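You operate a simulated robot arm through the tools that you are given. There is no shell and no other tool. Be economical: measure what you need, move in short steps, check, and stop when the job is done.

You run a simulated robot arm. Do the job below in one go: nothing can be reset, and whatever is moved stays where it is left.

Task
Slide the rail clamp to the knee end and lay the green pad on its tray.
Fine: slacken the knob to slide; tighten it again before the pad goes on; the tray stays in the clamp.
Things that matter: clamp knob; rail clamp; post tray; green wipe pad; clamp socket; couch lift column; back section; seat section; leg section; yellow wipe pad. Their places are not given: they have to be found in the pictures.

It is judged by the outcome, as a careful person would: the job done as asked, and still so three seconds after it is handed in. It fails if anything else is knocked over, pushed out of place, dropped, spilled or broken.

Robot
A 6-joint arm with a two-finger parallel gripper, fixed in place. Base frame: the origin is at the foot of the arm, x ahead of it, y to its left, z up. Readings come in mm, degrees, newtons and seconds.
With the tool pointing down near the work surface it reaches from about 140 to 600 mm from the base axis. Its first joint turns from -66.0 to 66.0 degrees. Payload 2.7 kg.
Tool frame: the origin (TCP) lies between the finger pads and is the grasp point; the fingertips stand 23 mm ahead of it; z points along the fingers, y is the line along which they close. The gripper opens to 94 mm. The fingers are 38 mm wide and 10 mm thick; the gripper's body (54 by 96 mm) begins 39 mm behind the TCP.
Orientation is told as [roll, pitch, yaw] about the base's x, y, z axes, in that order, counted from this pose: with the fingers straight down and closing along the base's y, the tool's x points along the base's -x, its y along +y and its z along -z.

Tools
- The arm moves only by the tool move_arm. Its argument "plan" is a list of rows, each an object (a shift or turn left out is 0, a gripper value left out holds the last) with "delta_pos": the shift along the base's x, y, z in mm, a list of three; "dr": the turn, a rotation vector about the base's x, y, z in degrees, a list of three; "hand": the opening in per cent of the stroke, from 0 (shut) to 100 (fully open). In form: [{"delta_pos": [dx, dy, dz], "dr": [wx, wy, wz], "hand": hand}, ...]. A call has 1 to 10 rows; each row is the pose to reach, as a shift and turn from the pose commanded when the call began. A row lasts 0.2 s, in which the tool goes at most 50 mm and 8.6 degrees; a call with a longer step from one row to the next is refused whole, and so is a gripper value outside its range. A pose out of reach is approached as far as the arm can. The call stops where the force on the tool passes 40 N (or 10 N more than at its start, if that is more) or the arm is blocked; 0.2 s more then pass. The fingers move at their own pace (about 45 mm/s each) and stop on an object; they squeeze with about 43 N. The grip force told is the motor's: it shows also when the fingers shut on nothing. Time passes only in rows, and 0.2 s behind the last, so rows that repeat a pose let the fingers close. It gives the time, the measured TCP pose, the force on the tool (base axes), the opening and the grip force at its end, in the units of the frame above (readings bear some noise), and new pictures: "views" is both (left out), scene, wrist or none.
- Cameras (640 x 400 px; columns grow to the right, rows downward): "scene" is fixed at [84.1, -471, 1387.4]; the picture's right is [0.38, -0.92, 0.00], its down [-0.74, -0.31, -0.60] and it looks along [0.56, 0.23, -0.80] (base axes); focal length 342 px, centre (320, 200). "wrist" rides on the gripper at [-39, 0, -44] in the tool frame; the picture's right is [0.00, -1.00, 0.00], its down [0.97, 0.00, -0.24] and it looks along [0.24, 0.00, 0.97] (tool axes); focal length 218 px, centre (320, 200).
- probe_pixels(camera, pixels): for up to 12 pixels [column, row] of the newest picture of that camera ("zoom" is the newest enlarged one), the place [x, y, z] in the base frame of the surface seen there, good to about 2 mm, but the place of the scene camera against the robot may be out by one fixed shift of up to 12 mm in any direction. No time passes.
- enlarge(camera, box): a new picture of the part [left, top, right, bottom] of that camera's present view, enlarged. No time passes.
- job_done(): hands the job in; it is judged then, once.

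Go step by step. Measure first, check grasps and placings, and put right what went wrong. The budget is 80 turns and 120 pictures, counting those below and the enlarged ones. Unless the task says otherwise, let go and move clear before handing in, and close with one line.

The tools are called after "Call:" by a JSON object that holds its "api" and its "payload". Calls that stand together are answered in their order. move_arm: Moves the arm, as the interface text tells. Its arguments: {"type":"object","properties":{"plan":{"type":"array","items":{"type":"object","properties":{"delta_pos":{"type":"array","items":{"type":"number"}},"dr":{"type":"array","items":{"type":"number"}},"hand":{"type":"number"}}}},"views":{"type":"string","enum":["both","scene","wrist","none"]}},"required":["plan"]} The other tools are called the same way: probe_pixels (camera, pixels) gives the place of the surface under pixels of a picture; enlarge (camera, box) takes an enlarged picture of a part of a camera's view; job_done () hands the job in.

At the start:

```text
clock: 0.0
ee_pos: [408.9, -254.3, 1008.7]
tool_rot: [-0.1, 0.1, 0.0]
wrist_force: [-0.2, 0.3, 0.8]
opening: 94.1
grasp_force: 0.0
```

scene: 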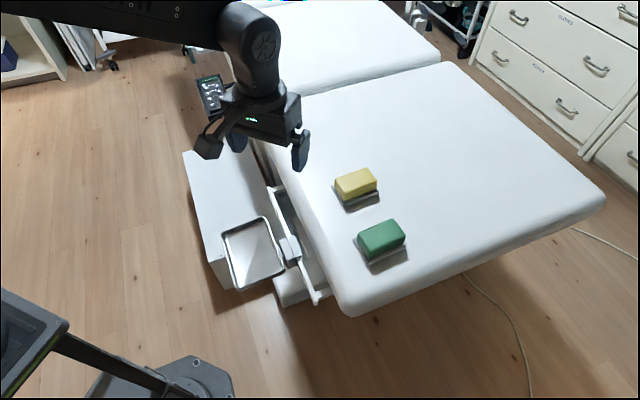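
wrist: 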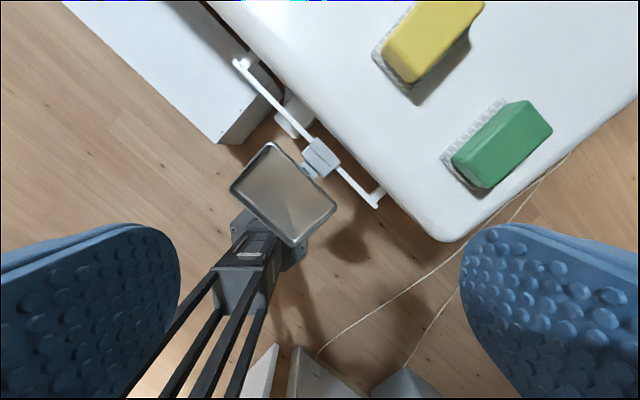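

The scene shows the rail beside the couch with the clamp and tray near (290,250) and the pads at (355,183) and (381,238). I'll take enlargements to find the knob and the rail ends.

Call:
{"api": "enlarge", "payload": {"camera": "scene", "box": [200, 140, 440, 320]}}

Call:
{"api": "enlarge", "payload": {"camera": "wrist", "box": [200, 20, 440, 260]}}

Call:
{"api": "probe_pixels", "payload": {"camera": "wrist", "pixels": [[242, 64], [270, 95], [300, 128], [321, 156], [350, 182], [376, 202], [282, 195], [312, 170], [500, 140], [437, 40], [480, 190], [420, 200]]}}

Call:
{"api": "probe_pixels", "payload": {"camera": "scene", "pixels": [[316, 300], [300, 270], [290, 245], [294, 262], [272, 190], [253, 254], [381, 238], [355, 183], [380, 262], [226, 235], [280, 270], [240, 288]]}}

```text
2.22 times, centred on (320, 230) of scene
```

zoom: 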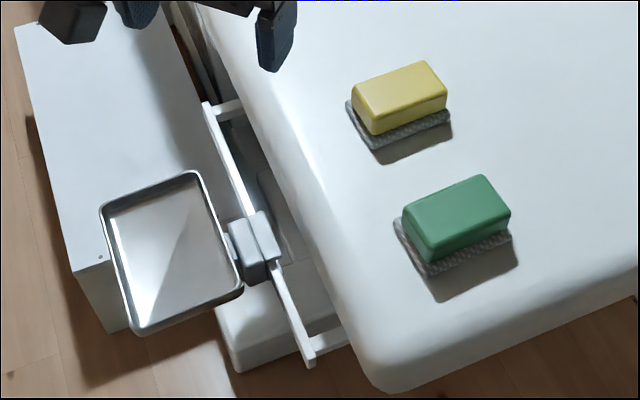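

```text
1.67 times, centred on (320, 140) of wrist
```

zoom: 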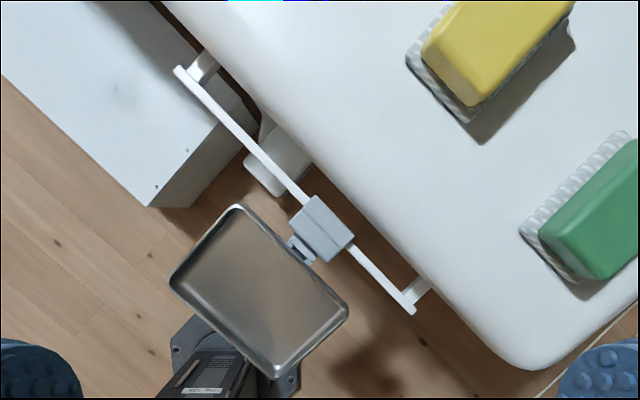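

```text
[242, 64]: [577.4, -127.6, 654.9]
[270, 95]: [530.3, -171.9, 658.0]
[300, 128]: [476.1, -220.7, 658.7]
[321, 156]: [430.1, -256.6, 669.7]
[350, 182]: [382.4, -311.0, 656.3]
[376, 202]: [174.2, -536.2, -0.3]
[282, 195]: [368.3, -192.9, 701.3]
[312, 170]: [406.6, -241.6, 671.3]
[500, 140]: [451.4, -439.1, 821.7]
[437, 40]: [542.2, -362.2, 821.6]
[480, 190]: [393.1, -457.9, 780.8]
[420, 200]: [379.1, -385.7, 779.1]
```

```text
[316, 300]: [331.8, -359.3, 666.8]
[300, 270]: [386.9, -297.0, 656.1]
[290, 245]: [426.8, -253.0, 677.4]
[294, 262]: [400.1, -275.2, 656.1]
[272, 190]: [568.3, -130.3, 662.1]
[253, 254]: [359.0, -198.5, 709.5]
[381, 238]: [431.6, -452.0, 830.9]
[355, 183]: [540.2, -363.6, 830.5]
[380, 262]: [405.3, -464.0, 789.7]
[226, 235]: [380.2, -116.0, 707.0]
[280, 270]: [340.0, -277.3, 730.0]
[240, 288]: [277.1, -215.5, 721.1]
```

The clamp is around (430,-256,670) and the rail runs from about (577,-128) to (345,-345). I don't yet see the knob or which end is the knee end, so I'll enlarge more.

Call:
{"api": "enlarge", "payload": {"camera": "scene", "box": [180, 0, 500, 200]}}

Call:
{"api": "enlarge", "payload": {"camera": "scene", "box": [260, 215, 340, 315]}}

Call:
{"api": "enlarge", "payload": {"camera": "wrist", "box": [270, 110, 370, 210]}}

```text
2.00 times, centred on (340, 100) of scene
```

zoom: 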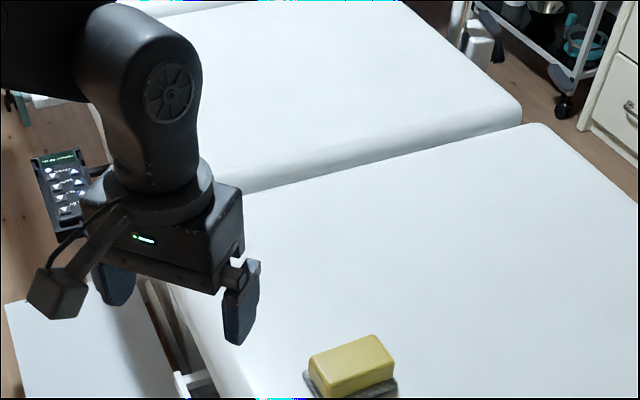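

```text
4.00 times, centred on (300, 265) of scene
```

zoom: 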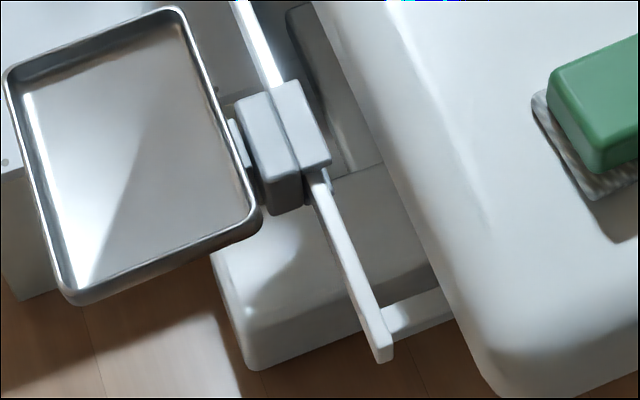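

```text
4.00 times, centred on (320, 160) of wrist
```

zoom: 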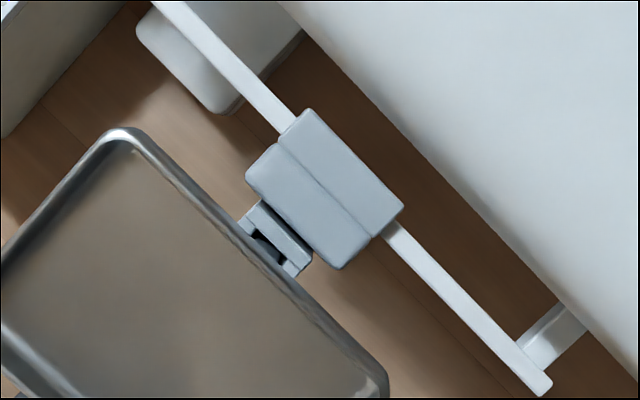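

The knob is not visible from above, and I can't yet tell which section is which. I'll tilt the wrist camera to look along the couch towards +x/+y.

Call:
{"api": "move_arm", "payload": {"plan": [{"delta_pos": [-20, 20, 10], "dr": [5.4, -6, 0]}, {"delta_pos": [-40, 40, 20], "dr": [10.8, -12, 0]}, {"delta_pos": [-60, 60, 30], "dr": [16.2, -18, 0]}, {"delta_pos": [-80, 80, 40], "dr": [21.6, -24, 0]}, {"delta_pos": [-100, 100, 40], "dr": [27, -30, 0]}, {"delta_pos": [-120, 110, 40], "dr": [32.4, -36, 0]}, {"delta_pos": [-130, 120, 40], "dr": [37.8, -42, 0]}, {"delta_pos": [-130, 120, 40], "dr": [43, -48, 0]}]}}

```text
clock: 1.8
ee_pos: [277.1, -134.4, 1048.7]
tool_rot: [54.5, -42.3, -22.6]
wrist_force: [-0.7, 0.1, 0.1]
opening: 93.9
grasp_force: 0.0
```

scene: 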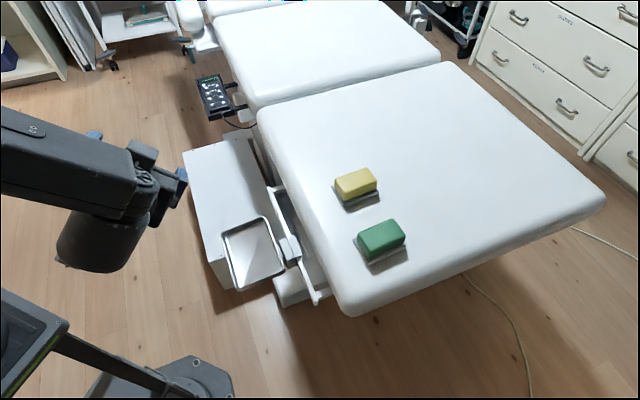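
wrist: 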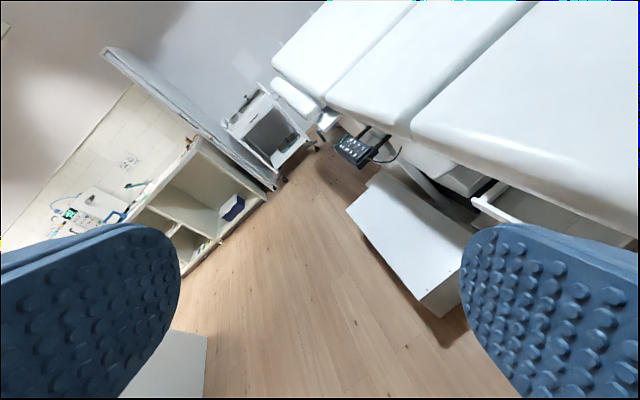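

Now three sections show in the wrist view, with armrest-like things at (300,100) and a hand control at (355,148). I'll enlarge that area.

Call:
{"api": "enlarge", "payload": {"camera": "wrist", "box": [260, 0, 500, 150]}}

Call:
{"api": "enlarge", "payload": {"camera": "scene", "box": [160, 0, 460, 130]}}

Call:
{"api": "probe_pixels", "payload": {"camera": "wrist", "pixels": [[320, 60], [370, 10], [400, 80], [480, 20], [560, 80], [420, 130], [300, 100], [330, 95], [600, 20], [345, 90], [290, 65], [330, 5]]}}

```text
2.67 times, centred on (380, 75) of wrist
```

zoom: 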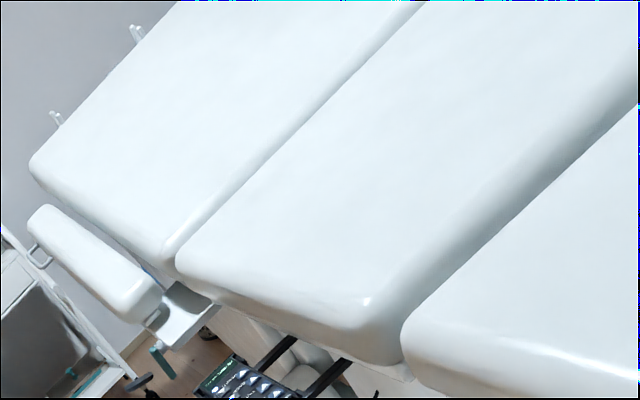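

```text
2.13 times, centred on (310, 65) of scene
```

zoom: 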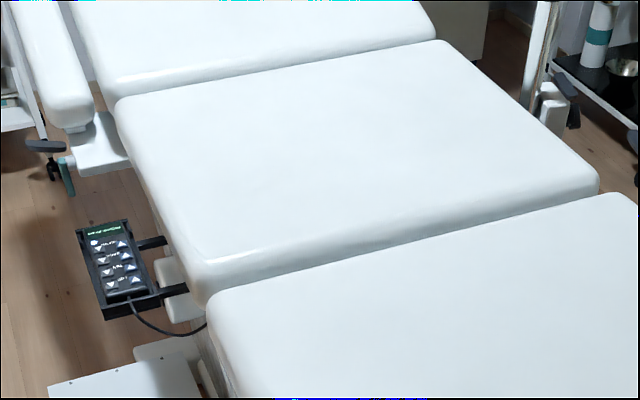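

```text
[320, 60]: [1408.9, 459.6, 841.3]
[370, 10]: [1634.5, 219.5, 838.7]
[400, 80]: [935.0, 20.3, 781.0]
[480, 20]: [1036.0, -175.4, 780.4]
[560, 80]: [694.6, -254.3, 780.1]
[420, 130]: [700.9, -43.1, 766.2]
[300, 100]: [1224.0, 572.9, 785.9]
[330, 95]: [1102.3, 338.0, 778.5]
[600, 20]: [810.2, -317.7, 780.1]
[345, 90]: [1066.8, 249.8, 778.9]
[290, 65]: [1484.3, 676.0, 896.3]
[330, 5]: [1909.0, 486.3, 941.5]
```

The far section rises (z 841 to 941) and has armrests, so it is the back. The middle is the seat and the near one is the leg section, which makes the knee end the +x/+y rail end near (577,-128). Next I'll look for the knob low from the foot side.

Call:
{"api": "move_arm", "payload": {"plan": [{"delta_pos": [-10, -40, -10]}, {"delta_pos": [-20, -80, -20]}, {"delta_pos": [-30, -120, -40]}, {"delta_pos": [-40, -160, -70], "dr": [2, -2.2, 0]}, {"delta_pos": [-50, -195, -105], "dr": [4, -4.4, 0]}, {"delta_pos": [-60, -220, -145], "dr": [6, -6.6, 0]}, {"delta_pos": [-70, -240, -185], "dr": [8, -8.8, 0]}, {"delta_pos": [-75, -250, -225], "dr": [10, -11, 0]}, {"delta_pos": [-75, -255, -265], "dr": [10, -11, 0]}]}}

```text
refused: row 4 steps farther than a row can; nothing moved
```

Call:
{"api": "move_arm", "payload": {"plan": [{"delta_pos": [-10, -40, -10]}, {"delta_pos": [-20, -80, -20]}, {"delta_pos": [-30, -120, -40]}, {"delta_pos": [-40, -155, -70], "dr": [2, -2.2, 0]}, {"delta_pos": [-50, -185, -105], "dr": [4, -4.4, 0]}, {"delta_pos": [-60, -210, -145], "dr": [6, -6.6, 0]}, {"delta_pos": [-70, -230, -185], "dr": [8, -8.8, 0]}, {"delta_pos": [-75, -240, -225], "dr": [10, -11, 0]}, {"delta_pos": [-75, -245, -265], "dr": [10, -11, 0]}]}}

```text
clock: 3.8
ee_pos: [323.3, -319.9, 788.5]
tool_rot: [74.2, -47.0, -36.5]
wrist_force: [-0.4, 0.9, 0.5]
opening: 94.2
grasp_force: 0.1
out of reach, approached as far as the arm can: row 3, 4, 5, 6, 7, 8, 9
```

scene: 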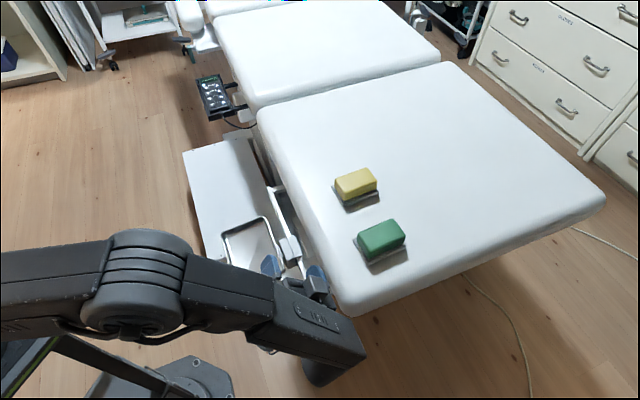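
wrist: 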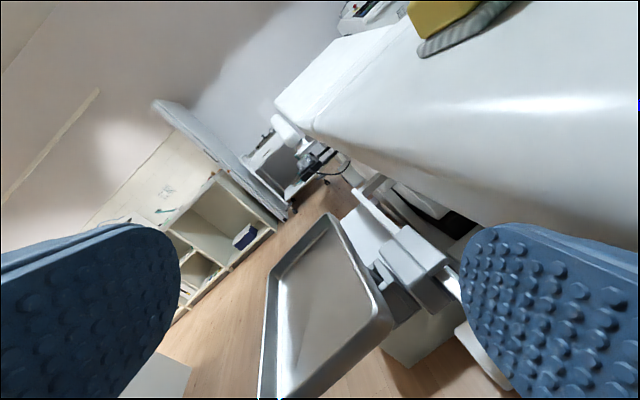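

The view now shows the clamp at (410,265) from the foot side. I'll enlarge it.

Call:
{"api": "enlarge", "payload": {"camera": "wrist", "box": [330, 170, 490, 330]}}

```text
2.50 times, centred on (410, 250) of wrist
```

zoom: 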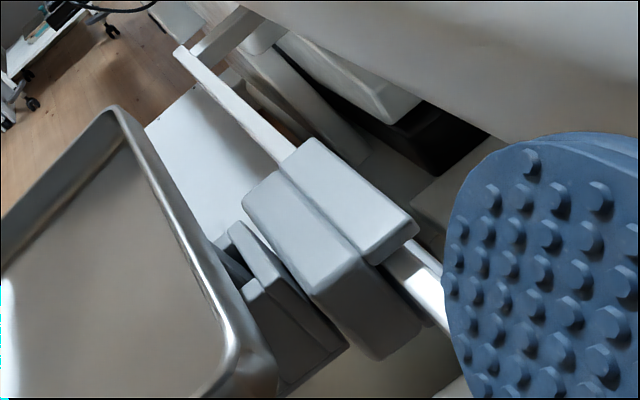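

The knob is still hidden, so it is probably under the clamp. I'll measure the white cabinet height and the clamp faces before planning a low look from the knee side.

Call:
{"api": "probe_pixels", "payload": {"camera": "scene", "pixels": [[215, 180], [240, 200], [195, 155], [250, 140], [212, 258]]}}

Call:
{"api": "probe_pixels", "payload": {"camera": "wrist", "pixels": [[405, 255], [425, 245], [433, 285], [402, 300], [398, 275], [385, 268], [440, 250], [390, 215], [365, 190], [420, 300], [375, 290]]}}

```text
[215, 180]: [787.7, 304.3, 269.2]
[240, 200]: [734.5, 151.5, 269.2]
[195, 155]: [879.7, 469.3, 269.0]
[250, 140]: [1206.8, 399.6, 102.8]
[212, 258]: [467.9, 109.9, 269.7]
```

```text
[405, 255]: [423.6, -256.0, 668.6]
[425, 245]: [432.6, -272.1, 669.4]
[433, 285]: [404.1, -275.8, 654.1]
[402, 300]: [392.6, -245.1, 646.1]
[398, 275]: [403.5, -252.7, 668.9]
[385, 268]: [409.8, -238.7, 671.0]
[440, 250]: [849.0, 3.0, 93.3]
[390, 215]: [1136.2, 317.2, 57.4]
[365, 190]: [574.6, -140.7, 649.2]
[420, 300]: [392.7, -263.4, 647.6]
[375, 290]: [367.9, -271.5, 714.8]
```

There is plenty of free space below (the cabinet top is at z≈269). I'll go back up before looking from the knee side.

Call:
{"api": "move_arm", "payload": {"plan": [{"delta_pos": [0, 20, 40]}, {"delta_pos": [5, 45, 80]}, {"delta_pos": [20, 75, 115], "dr": [-2, 2.2, 0]}, {"delta_pos": [30, 110, 150], "dr": [-4, 4.4, 0]}, {"delta_pos": [45, 145, 180], "dr": [-8, 8.8, 0]}, {"delta_pos": [60, 180, 210], "dr": [-12, 13.2, 0]}, {"delta_pos": [75, 215, 235], "dr": [-16, 17.6, 0]}, {"delta_pos": [90, 245, 250], "dr": [-21, 23, 0]}, {"delta_pos": [110, 275, 255], "dr": [-26, 28.5, 0]}, {"delta_pos": [130, 305, 255], "dr": [-31, 34, 0]}], "views": "none"}}

Call:
{"api": "move_arm", "payload": {"plan": [{"delta_pos": [15, 20, -5], "dr": [-5.5, 6, 0]}, {"delta_pos": [30, 40, -10], "dr": [-11, 12.5, 0]}, {"delta_pos": [45, 60, -15], "dr": [-16.5, 18.7, 0]}, {"delta_pos": [60, 80, -20], "dr": [-22, 25, 0]}, {"delta_pos": [75, 95, -25], "dr": [-30, 25, 0]}, {"delta_pos": [85, 105, -40], "dr": [-38, 25, 0]}, {"delta_pos": [85, 110, -70], "dr": [-46, 25, 0]}, {"delta_pos": [85, 110, -100], "dr": [-54, 25, 0]}]}}

```text
refused: row 4 steps farther than a row can; nothing moved
```

```text
clock: 5.5
ee_pos: [416.7, -206.5, 721.1]
tool_rot: [6.7, -32.5, 9.8]
wrist_force: [-3.8, 4.2, 20.4]
opening: 94.2
grasp_force: 0.1
stopped in row 8: the force on the tool passed its limit (the readings are from after the stop); the commanded pose is now the measured one
```

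scene: 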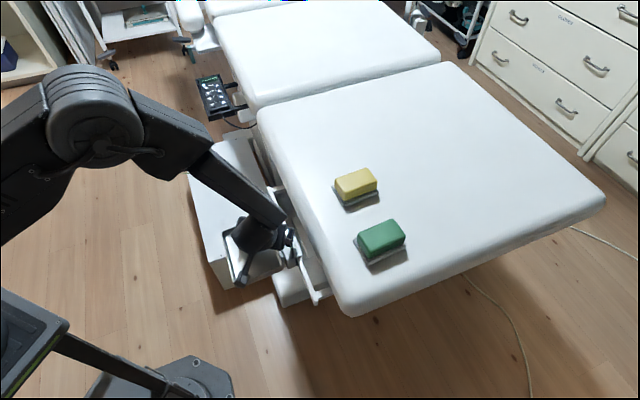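
wrist: 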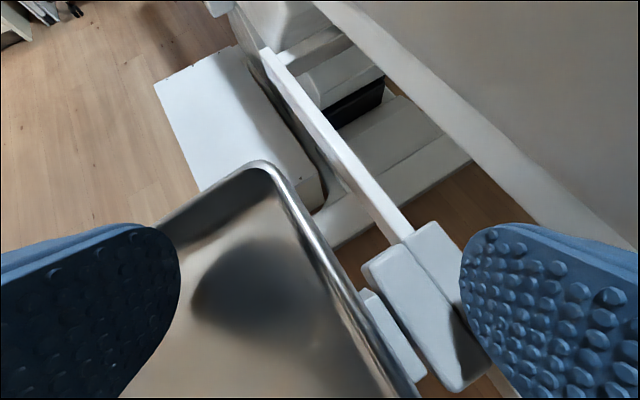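

My mistake: the second move ran without the first and touched the tray or clamp at about 20 N. I'll back straight up and check for damage.

Call:
{"api": "move_arm", "payload": {"plan": [{"delta_pos": [0, 0, 15]}, {"delta_pos": [-5, 0, 50]}, {"delta_pos": [-20, 10, 95]}, {"delta_pos": [-40, 30, 135]}, {"delta_pos": [-60, 60, 170]}, {"delta_pos": [-60, 90, 210]}, {"delta_pos": [-60, 120, 240], "dr": [0, 8, 0]}, {"delta_pos": [-60, 150, 260], "dr": [0, 16, 0]}]}}

```text
refused: row 5 steps farther than a row can; nothing moved
```

Call:
{"api": "move_arm", "payload": {"plan": [{"delta_pos": [0, 0, 15]}, {"delta_pos": [-5, 0, 50]}, {"delta_pos": [-15, 5, 90]}, {"delta_pos": [-25, 20, 130]}, {"delta_pos": [-35, 40, 165]}, {"delta_pos": [-45, 65, 195]}, {"delta_pos": [-50, 95, 225], "dr": [0, 8, 0]}, {"delta_pos": [-50, 125, 250], "dr": [0, 16, 0]}]}}

```text
clock: 7.3
ee_pos: [366.2, -83.7, 968.4]
tool_rot: [9.4, -16.5, 8.8]
wrist_force: [-0.3, -0.3, -0.4]
opening: 93.8
grasp_force: 0.1
```

scene: 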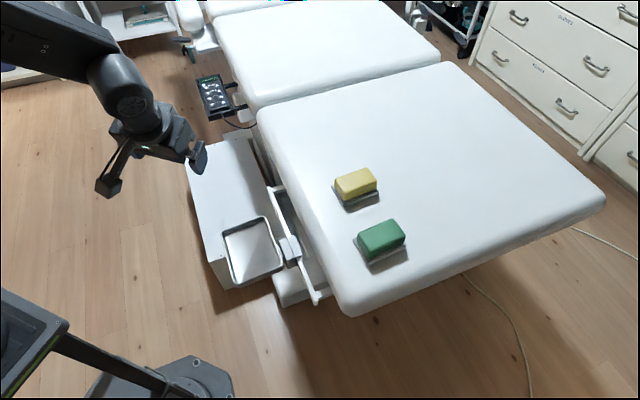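
wrist: 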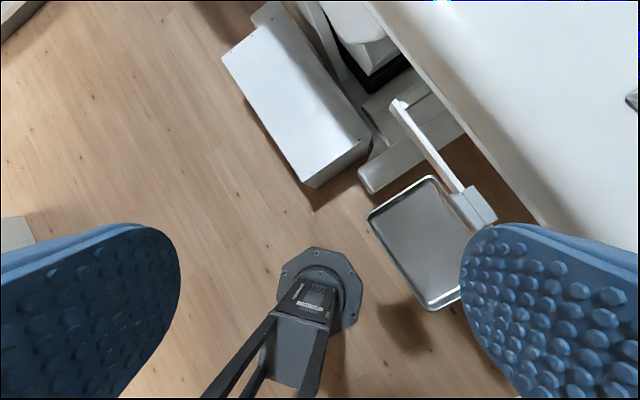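

The tray and clamp look unmoved in the scene picture. I'll level the tool and go to the knee side, one call at a time.

Call:
{"api": "move_arm", "payload": {"plan": [{"delta_pos": [10, 30, 0], "dr": [-3.3, 5.6, -3]}, {"delta_pos": [20, 60, 0], "dr": [-6.6, 11, -6]}, {"delta_pos": [30, 90, -10], "dr": [-9.8, 16.6, -8.8]}, {"delta_pos": [40, 110, -40], "dr": [-9.8, 16.6, -8.8]}], "views": "none"}}

```text
clock: 8.3
ee_pos: [406.0, 26.7, 928.6]
tool_rot: [0.9, 1.0, 0.9]
wrist_force: [0.7, 0.9, -0.2]
opening: 94.0
grasp_force: 0.0
```

The tool is level. Now I'll tilt it towards -y while descending on the knee side.

Call:
{"api": "move_arm", "payload": {"plan": [{"delta_pos": [0, 0, -25], "dr": [-8, 0, 0]}, {"delta_pos": [0, 0, -50], "dr": [-16, 0, 0]}, {"delta_pos": [0, 0, -80], "dr": [-24, 0, 0]}, {"delta_pos": [0, 0, -110], "dr": [-32, 0, 0]}, {"delta_pos": [0, 0, -140], "dr": [-40, 0, 0]}, {"delta_pos": [0, 0, -170], "dr": [-48, 0, 0]}, {"delta_pos": [0, 0, -200], "dr": [-56, 0, 0]}, {"delta_pos": [0, 0, -240], "dr": [-64, 0, 0]}, {"delta_pos": [0, 0, -280], "dr": [-72, 0, 0]}]}}

```text
clock: 10.3
ee_pos: [405.7, 25.9, 646.7]
tool_rot: [-71.1, 1.1, -0.6]
wrist_force: [0.6, 0.6, 0.2]
opening: 94.2
grasp_force: 0.0
```

scene: 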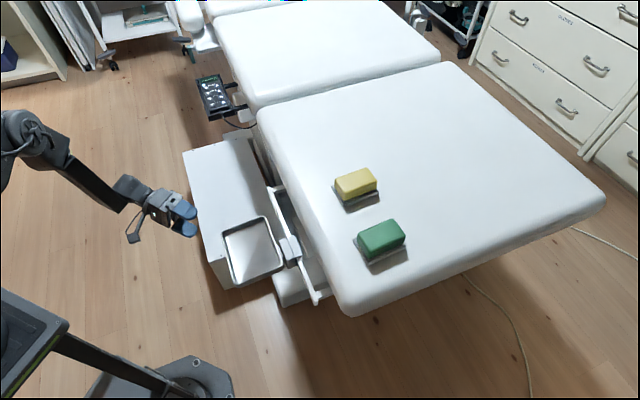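
wrist: 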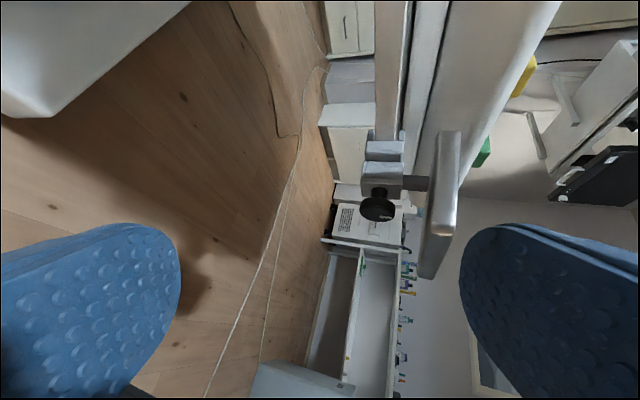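

The black knob shows at (378,205), on the outer face of the clamp below the tray arm. I'll enlarge and probe it.

Call:
{"api": "enlarge", "payload": {"camera": "wrist", "box": [330, 110, 480, 290]}}

Call:
{"api": "probe_pixels", "payload": {"camera": "wrist", "pixels": [[378, 205], [365, 205], [390, 207], [374, 214], [378, 192], [380, 175], [385, 155], [416, 183], [445, 185], [430, 272], [455, 135], [400, 170]]}}

```text
2.22 times, centred on (405, 200) of wrist
```

zoom: 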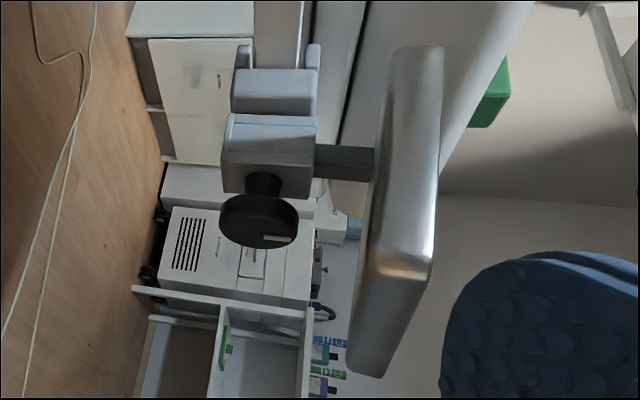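

```text
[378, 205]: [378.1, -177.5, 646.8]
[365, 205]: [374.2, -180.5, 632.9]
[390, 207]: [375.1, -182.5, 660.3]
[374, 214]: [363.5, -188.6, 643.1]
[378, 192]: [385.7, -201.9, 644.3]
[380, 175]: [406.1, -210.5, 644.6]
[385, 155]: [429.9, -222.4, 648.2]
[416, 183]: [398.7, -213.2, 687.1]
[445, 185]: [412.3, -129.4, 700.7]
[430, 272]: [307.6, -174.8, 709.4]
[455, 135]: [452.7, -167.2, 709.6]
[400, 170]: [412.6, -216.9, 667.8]
```

The knob is on the outer face at about (372,-186,647), with its axis along n=(-0.68,0.73), 50 mm inside the tray's outer edge. I'll yaw the tool to face it from a standoff.

Call:
{"api": "move_arm", "payload": {"plan": [{"delta_pos": [-10, -10, 0], "dr": [0, 0, 8]}, {"delta_pos": [-20, -20, 0], "dr": [0, 0, 16]}, {"delta_pos": [-35, -35, 0], "dr": [0, 0, 24]}, {"delta_pos": [-50, -55, 0], "dr": [0, 0, 32]}, {"delta_pos": [-65, -75, 0], "dr": [0, 0, 40]}, {"delta_pos": [-80, -95, 0], "dr": [0, 0, 43]}], "views": "none"}}

```text
clock: 11.7
ee_pos: [325.9, -68.8, 647.9]
tool_rot: [-71.0, 1.0, 42.4]
wrist_force: [0.4, -0.2, -0.3]
opening: 94.0
grasp_force: 0.0
```

Now I'll tilt to horizontal and line up along the rail with the knob.

Call:
{"api": "move_arm", "payload": {"plan": [{"delta_pos": [-10, -10, 0], "dr": [-5, -4.7, 0]}, {"delta_pos": [-20, -20, 0], "dr": [-10, -9.3, 0]}, {"delta_pos": [-30, -30, 0], "dr": [-13.5, -12.6, 0]}]}}

```text
clock: 12.5
ee_pos: [294.8, -98.8, 647.7]
tool_rot: [-89.6, 0.8, 42.1]
wrist_force: [-0.1, 0.1, -0.3]
opening: 94.3
grasp_force: 0.1
```

scene: 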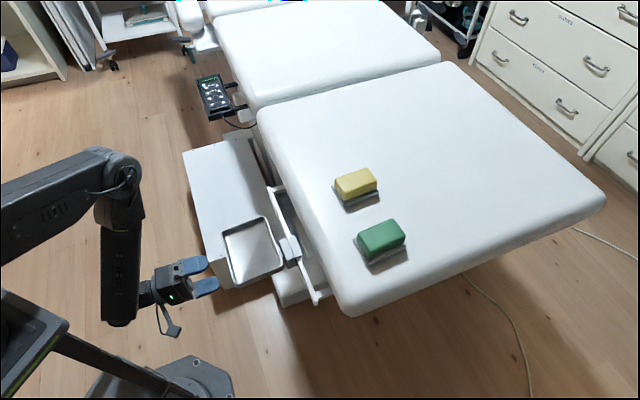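
wrist: 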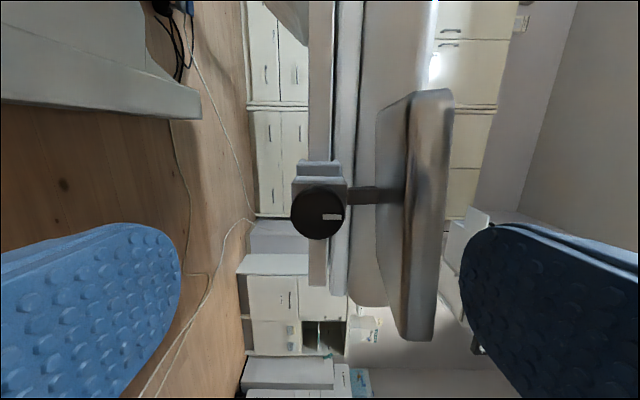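

The view is now nearly straight onto the knob at (317,215), with its marker line pointing right in the picture (up in the world). I'll enlarge it, probe it and check the gripper's attachments.

Call:
{"api": "enlarge", "payload": {"camera": "wrist", "box": [270, 140, 390, 260]}}

Call:
{"api": "enlarge", "payload": {"camera": "scene", "box": [90, 220, 330, 370]}}

Call:
{"api": "probe_pixels", "payload": {"camera": "wrist", "pixels": [[317, 213], [295, 213], [340, 210], [317, 193], [317, 235], [317, 170], [365, 196], [410, 335], [430, 335], [445, 200], [405, 220], [300, 183]]}}

```text
3.33 times, centred on (330, 200) of wrist
```

zoom: 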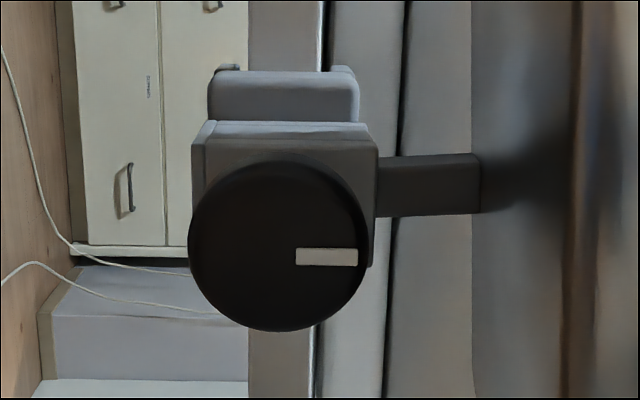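

```text
2.67 times, centred on (210, 295) of scene
```

zoom: 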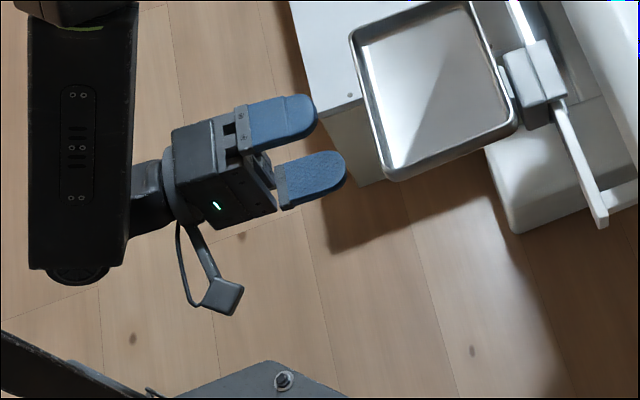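

```text
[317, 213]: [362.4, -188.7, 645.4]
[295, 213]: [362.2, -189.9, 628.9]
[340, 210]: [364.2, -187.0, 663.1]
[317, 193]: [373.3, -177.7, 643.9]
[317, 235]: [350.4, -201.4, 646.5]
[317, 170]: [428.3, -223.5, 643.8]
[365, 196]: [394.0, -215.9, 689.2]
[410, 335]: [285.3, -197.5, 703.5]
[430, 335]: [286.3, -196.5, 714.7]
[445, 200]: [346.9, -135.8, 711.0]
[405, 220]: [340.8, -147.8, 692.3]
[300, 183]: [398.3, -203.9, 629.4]
```

The knob face centre is at (362,-190,646), radius about 17 mm. I'll narrow the fingers to clear the tray and slide in coaxially so the tips overlap the knob by about 11 mm.

Call:
{"api": "move_arm", "payload": {"plan": [{"delta_pos": [-10, -9, -1.7], "dr": [0, 0, 1], "hand": 52}, {"delta_pos": [-10, -9, -1.7], "dr": [0, 0, 1], "hand": 52}, {"delta_pos": [0, -20, -1.7], "dr": [0, 0, 1]}, {"delta_pos": [25, -46, -1.7], "dr": [0, 0, 1]}, {"delta_pos": [45, -67, -1.7], "dr": [0, 0, 1]}]}}

```text
clock: 13.7
ee_pos: [337.9, -165.7, 647.4]
tool_rot: [-89.5, 0.9, 43.1]
wrist_force: [-0.5, 0.5, -0.3]
opening: 48.7
grasp_force: 0.0
```

scene: 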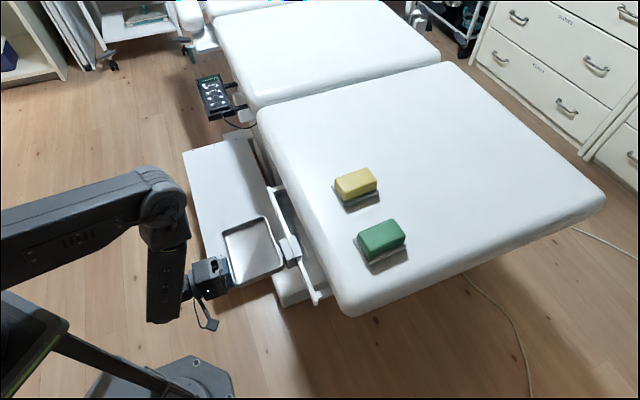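
wrist: 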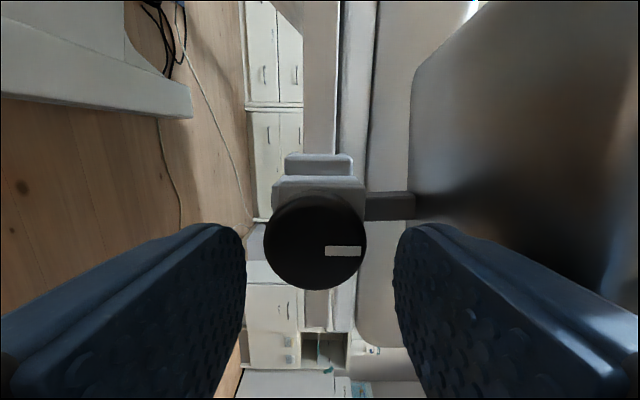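

The fingers straddle the knob, which is centred at (315,241). I'll refine the knob centre before the last advance.

Call:
{"api": "probe_pixels", "payload": {"camera": "wrist", "pixels": [[315, 241], [270, 241], [360, 241], [315, 203], [315, 284], [320, 190], [390, 205], [345, 251]]}}

```text
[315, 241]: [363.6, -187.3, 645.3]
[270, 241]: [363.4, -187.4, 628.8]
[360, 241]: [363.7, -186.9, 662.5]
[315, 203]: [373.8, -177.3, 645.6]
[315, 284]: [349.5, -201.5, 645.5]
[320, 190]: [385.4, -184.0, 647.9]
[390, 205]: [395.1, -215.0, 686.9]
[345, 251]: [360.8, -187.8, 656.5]
```

The centre is (361.7,-189.4,645.5) and I'm aligned. I'll advance 21 mm and close.

Call:
{"api": "move_arm", "payload": {"plan": [{"delta_pos": [7, -7, -1.5]}, {"delta_pos": [15, -15, -1.5]}, {"delta_pos": [15, -15, -1.5], "hand": 0}, {"delta_pos": [15, -15, -1.5], "hand": 0}, {"delta_pos": [15, -15, -1.5], "hand": 0}]}}

```text
clock: 14.9
ee_pos: [354.2, -181.2, 646.2]
tool_rot: [-89.3, 0.9, 43.1]
wrist_force: [3.8, -3.0, -17.1]
opening: 41.2
grasp_force: 45.2
```

scene: 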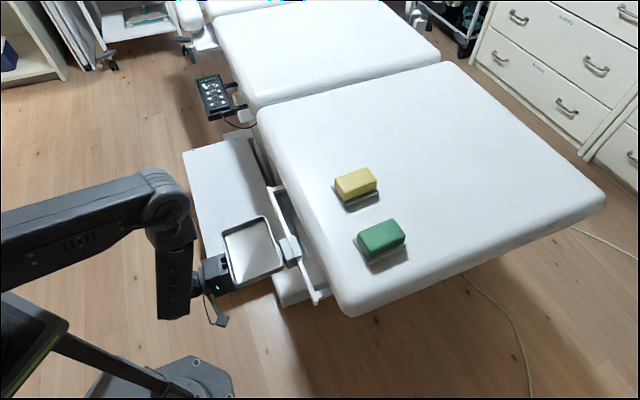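
wrist: 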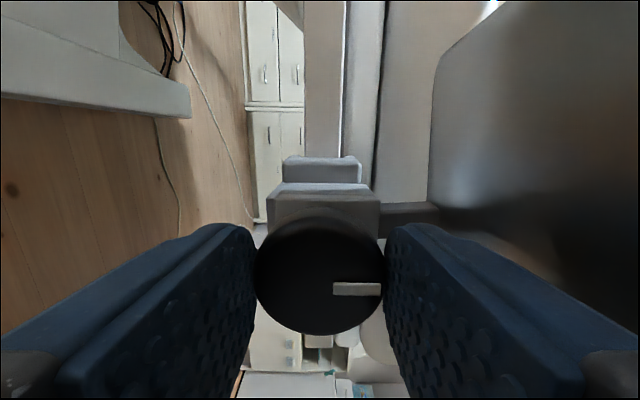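

The knob is gripped (opening 41, 45 N). I'll turn it 40° counter-clockwise about its outward axis and watch the marker.

Call:
{"api": "move_arm", "payload": {"plan": [{"delta_pos": [0, 0, -1], "dr": [-5.5, 5.8, 0]}, {"delta_pos": [0, 0, -1], "dr": [-11, 11.6, 0]}, {"delta_pos": [0, 0, -1], "dr": [-16.5, 17.4, 0]}, {"delta_pos": [0, 0, -1], "dr": [-22, 23.2, 0]}, {"delta_pos": [0, 0, -1], "dr": [-27.5, 29, 0]}]}}

```text
clock: 16.1
ee_pos: [354.0, -179.0, 645.9]
tool_rot: [-89.7, 41.0, 43.1]
wrist_force: [-15.3, 13.5, -2.6]
opening: 41.1
grasp_force: 45.2
```

scene: 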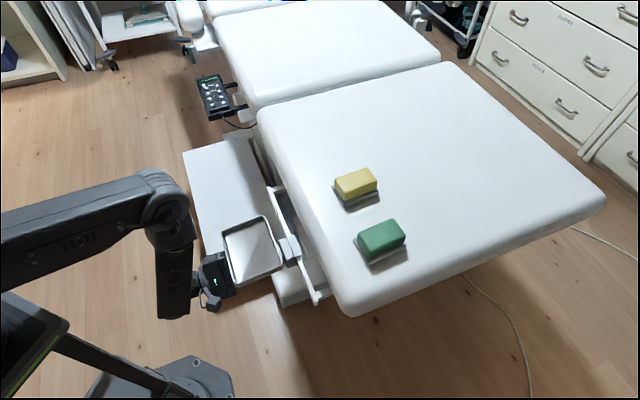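
wrist: 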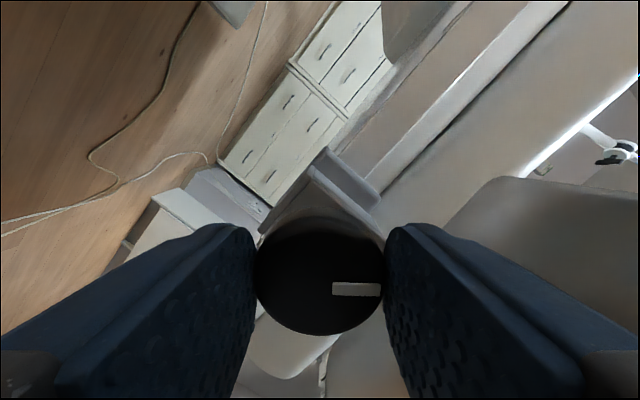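

The knob turns with the gripper, and it pushes the tool outward by about 20 N. I'll ease outward 2 mm and turn another 48°.

Call:
{"api": "move_arm", "payload": {"plan": [{"delta_pos": [-1, 1, 0], "dr": [-5.5, 5.8, 0]}, {"delta_pos": [-1.4, 1.4, 0], "dr": [-11, 11.6, 0]}, {"delta_pos": [-1.4, 1.4, 0], "dr": [-16.5, 17.4, 0]}, {"delta_pos": [-1.4, 1.4, 0], "dr": [-22, 23.2, 0]}, {"delta_pos": [-1.4, 1.4, 0], "dr": [-27.5, 29, 0]}, {"delta_pos": [-1.4, 1.4, 0], "dr": [-33, 34.8, 0]}]}}

```text
clock: 17.5
ee_pos: [354.8, -179.0, 643.7]
tool_rot: [-106.0, 89.0, 26.9]
wrist_force: [-1.6, -0.3, -20.6]
opening: 41.0
grasp_force: 44.7
```

scene: 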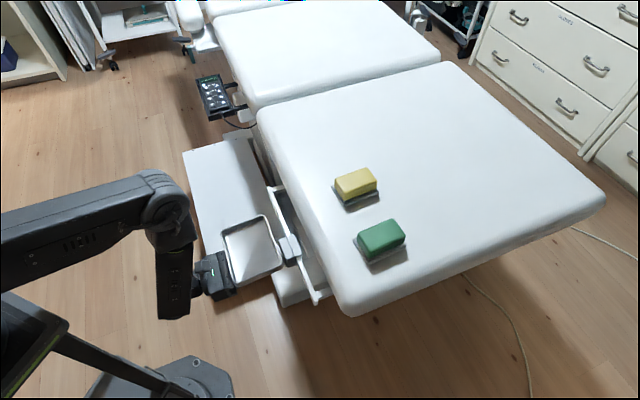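
wrist: 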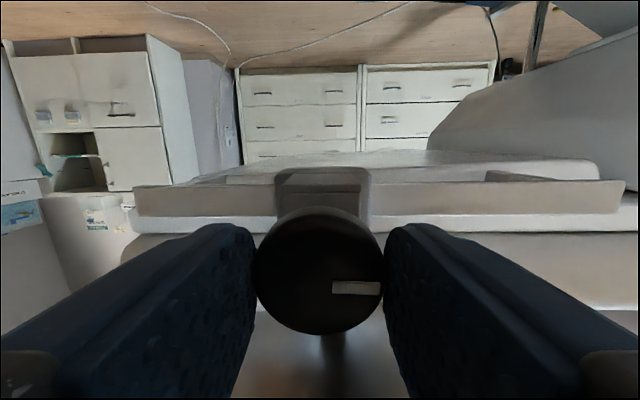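

The marker has turned about 88° and is now pointing towards the knee end. I'll ease down slightly for the 20 N vertical load and try sliding 12 mm along +u.

Call:
{"api": "move_arm", "payload": {"plan": [{"delta_pos": [0, 0, -1.5]}, {"delta_pos": [3.6, 3.5, -1.5]}, {"delta_pos": [8.6, 8.3, -1.5]}]}}

```text
clock: 18.3
ee_pos: [363.8, -169.2, 643.7]
tool_rot: [-116.0, 88.6, 17.1]
wrist_force: [-12.9, 7.3, 3.7]
opening: 40.7
grasp_force: 45.0
```

scene: 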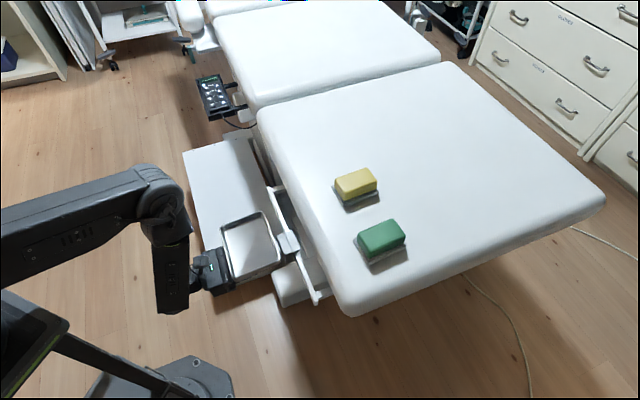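
wrist: 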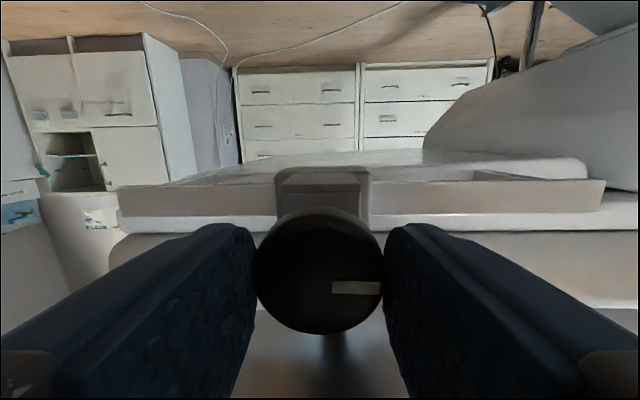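

The clamp slid along with the knob (the rail ends shifted in the wrist view), so it is slack. I'll continue towards the knee end in small steps.

Call:
{"api": "move_arm", "payload": {"plan": [{"delta_pos": [10.2, 11, 0]}, {"delta_pos": [21.2, 21.2, 0]}, {"delta_pos": [32.1, 31.5, 0]}, {"delta_pos": [43, 41.8, 0]}, {"delta_pos": [54, 52, 0]}, {"delta_pos": [64.9, 62.3, 0]}, {"delta_pos": [75.8, 72.6, 0]}, {"delta_pos": [86.8, 82.8, 0]}]}}

```text
clock: 19.6
ee_pos: [417.3, -115.2, 643.3]
tool_rot: [-130.7, 88.5, 2.7]
wrist_force: [-3.5, 7.6, 8.4]
opening: 41.1
grasp_force: 44.8
stopped in row 6: the force on the tool passed its limit (the readings are from after the stop); the commanded pose is now the measured one
```

scene: 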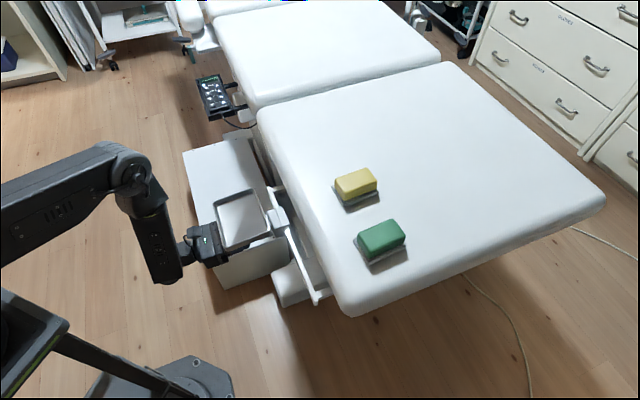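
wrist: 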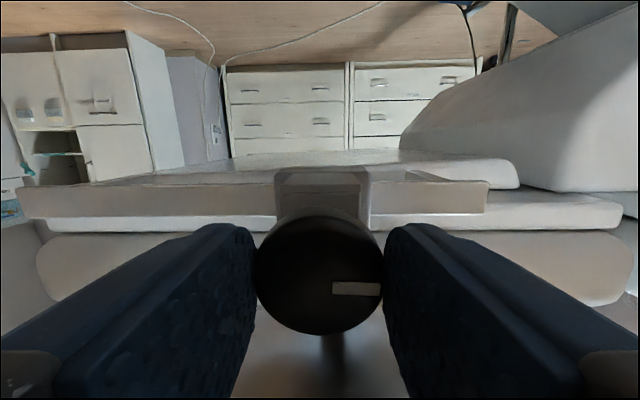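

It stopped on force after 75 mm, and the measured track runs at about 45.5°, so my direction was probably a bit off. I'll check the clamp's position against the rail end.

Call:
{"api": "enlarge", "payload": {"camera": "scene", "box": [230, 165, 350, 315]}}

Call:
{"api": "enlarge", "payload": {"camera": "wrist", "box": [240, 140, 540, 260]}}

Call:
{"api": "probe_pixels", "payload": {"camera": "scene", "pixels": [[277, 217], [281, 227], [316, 299], [272, 188], [277, 192], [300, 265], [238, 215]]}}

```text
2.67 times, centred on (290, 240) of scene
```

zoom: 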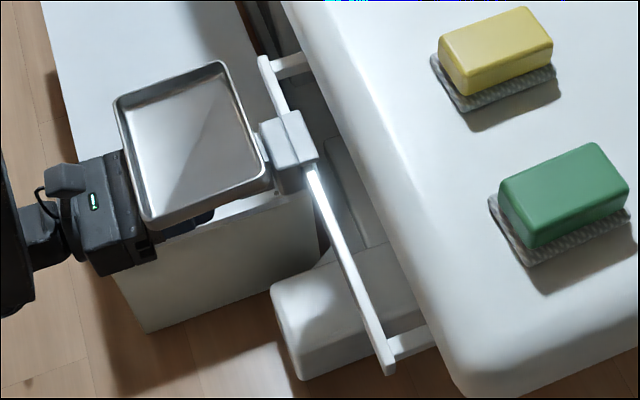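

```text
2.13 times, centred on (390, 200) of wrist
```

zoom: 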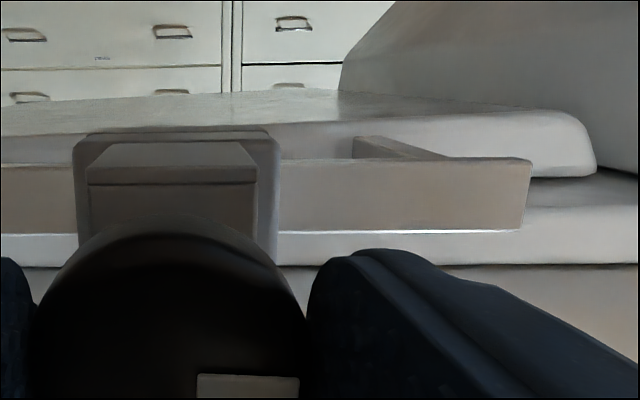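

```text
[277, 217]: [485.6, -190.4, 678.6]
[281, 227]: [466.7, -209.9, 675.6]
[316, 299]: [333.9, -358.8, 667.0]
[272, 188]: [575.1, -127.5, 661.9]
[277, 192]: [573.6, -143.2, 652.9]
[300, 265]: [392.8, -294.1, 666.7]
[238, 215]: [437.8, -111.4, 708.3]
```

The clamp is still about 40 mm short of the end bracket. I'll continue at 45°, slower.

Call:
{"api": "move_arm", "payload": {"plan": [{"delta_pos": [5, 5, 0]}, {"delta_pos": [10, 10, 0]}, {"delta_pos": [15, 15, 0]}, {"delta_pos": [20, 20, 0]}, {"delta_pos": [25, 25, 0]}]}}

```text
clock: 20.8
ee_pos: [442.6, -91.0, 642.9]
tool_rot: [-133.0, 88.5, 0.3]
wrist_force: [-22.3, 17.9, 17.4]
opening: 40.7
grasp_force: 44.9
```

scene: 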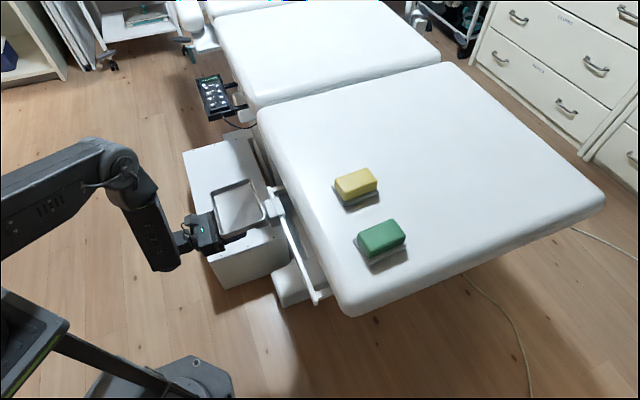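
wrist: 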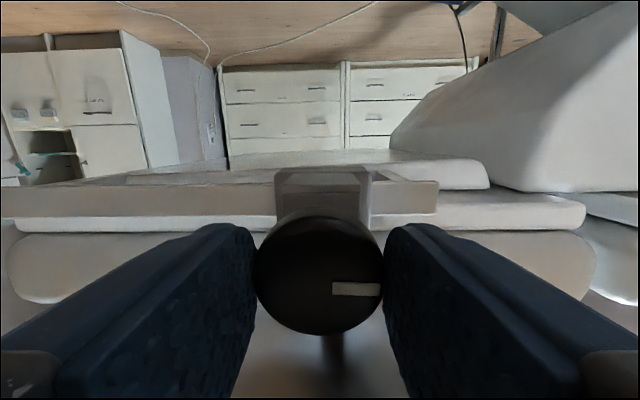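

It moved another 35 mm. There's an outward load of about 28 N and 17 N upward, so I'll relieve those and inch on to the end.

Call:
{"api": "move_arm", "payload": {"plan": [{"delta_pos": [-1.5, 1.5, 1]}, {"delta_pos": [2.5, 5.5, 1]}, {"delta_pos": [6.5, 9.5, 1]}, {"delta_pos": [10.5, 13.5, 1]}, {"delta_pos": [14.5, 17.5, 1]}, {"delta_pos": [18.5, 21.5, 1]}]}}

```text
clock: 22.2
ee_pos: [460.0, -69.3, 644.1]
tool_rot: [-126.5, 88.7, 6.6]
wrist_force: [11.1, -15.9, -8.0]
opening: 40.2
grasp_force: 44.8
```

scene: 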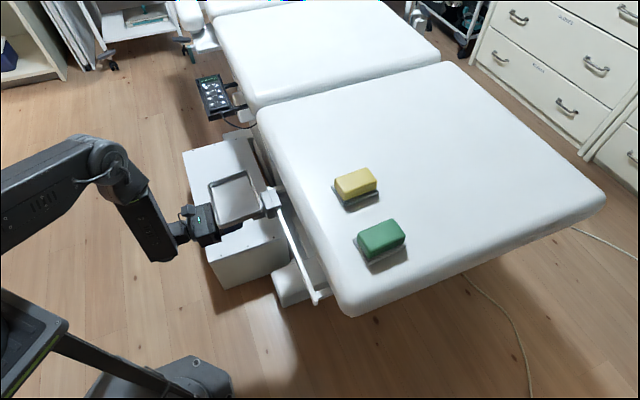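
wrist: 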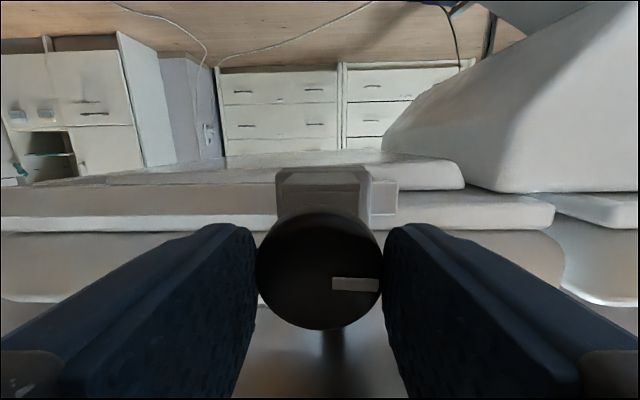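

The clamp is now close to the rail end (398 against the clamp edge at 370). I'll enlarge to see the remaining gap.

Call:
{"api": "enlarge", "payload": {"camera": "scene", "box": [240, 165, 320, 245]}}

Call:
{"api": "enlarge", "payload": {"camera": "wrist", "box": [250, 150, 430, 250]}}

```text
5.00 times, centred on (280, 205) of scene
```

zoom: 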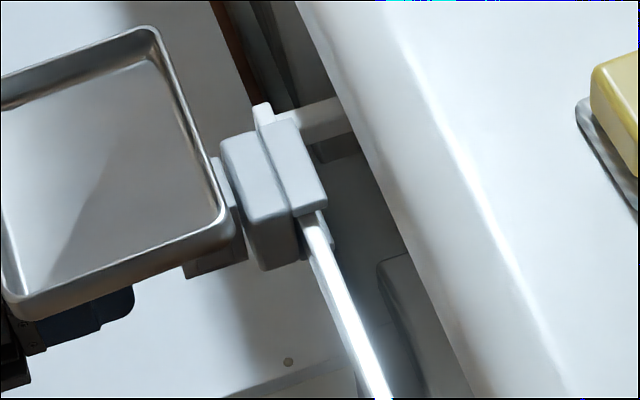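

```text
3.56 times, centred on (340, 200) of wrist
```

zoom: 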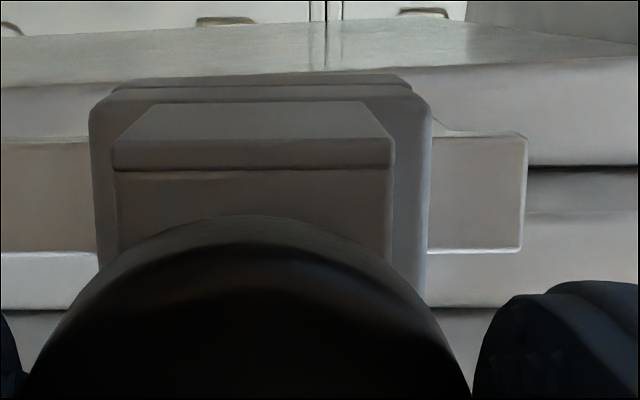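

The clamp's inner jaw is almost at the bracket. I'll push a few mm more gently while relieving the outward pull.

Call:
{"api": "move_arm", "payload": {"plan": [{"delta_pos": [1, -1, 0]}, {"delta_pos": [3, 1, 0]}, {"delta_pos": [5, 3, 0]}, {"delta_pos": [7, 5, 0]}]}}

```text
clock: 23.2
ee_pos: [463.8, -67.0, 643.8]
tool_rot: [-145.7, 88.8, -13.1]
wrist_force: [-9.3, 1.5, 9.1]
opening: 40.2
grasp_force: 45.0
stopped in row 4: the force on the tool passed its limit (the readings are from after the stop); the commanded pose is now the measured one
```

scene: 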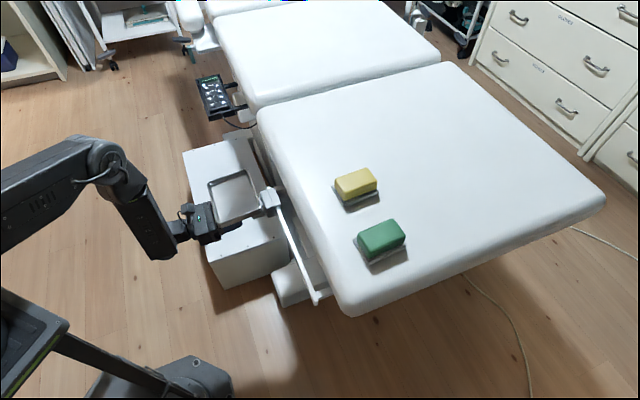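
wrist: 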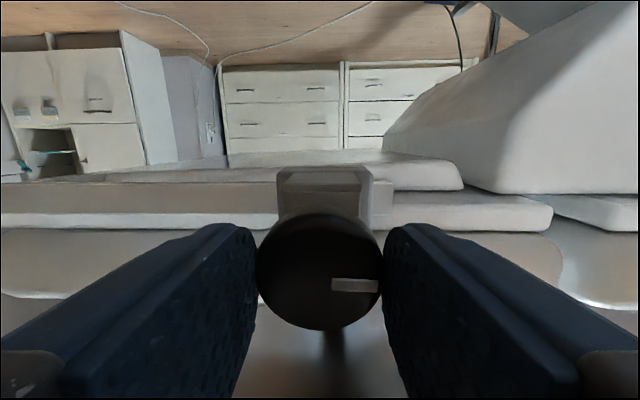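

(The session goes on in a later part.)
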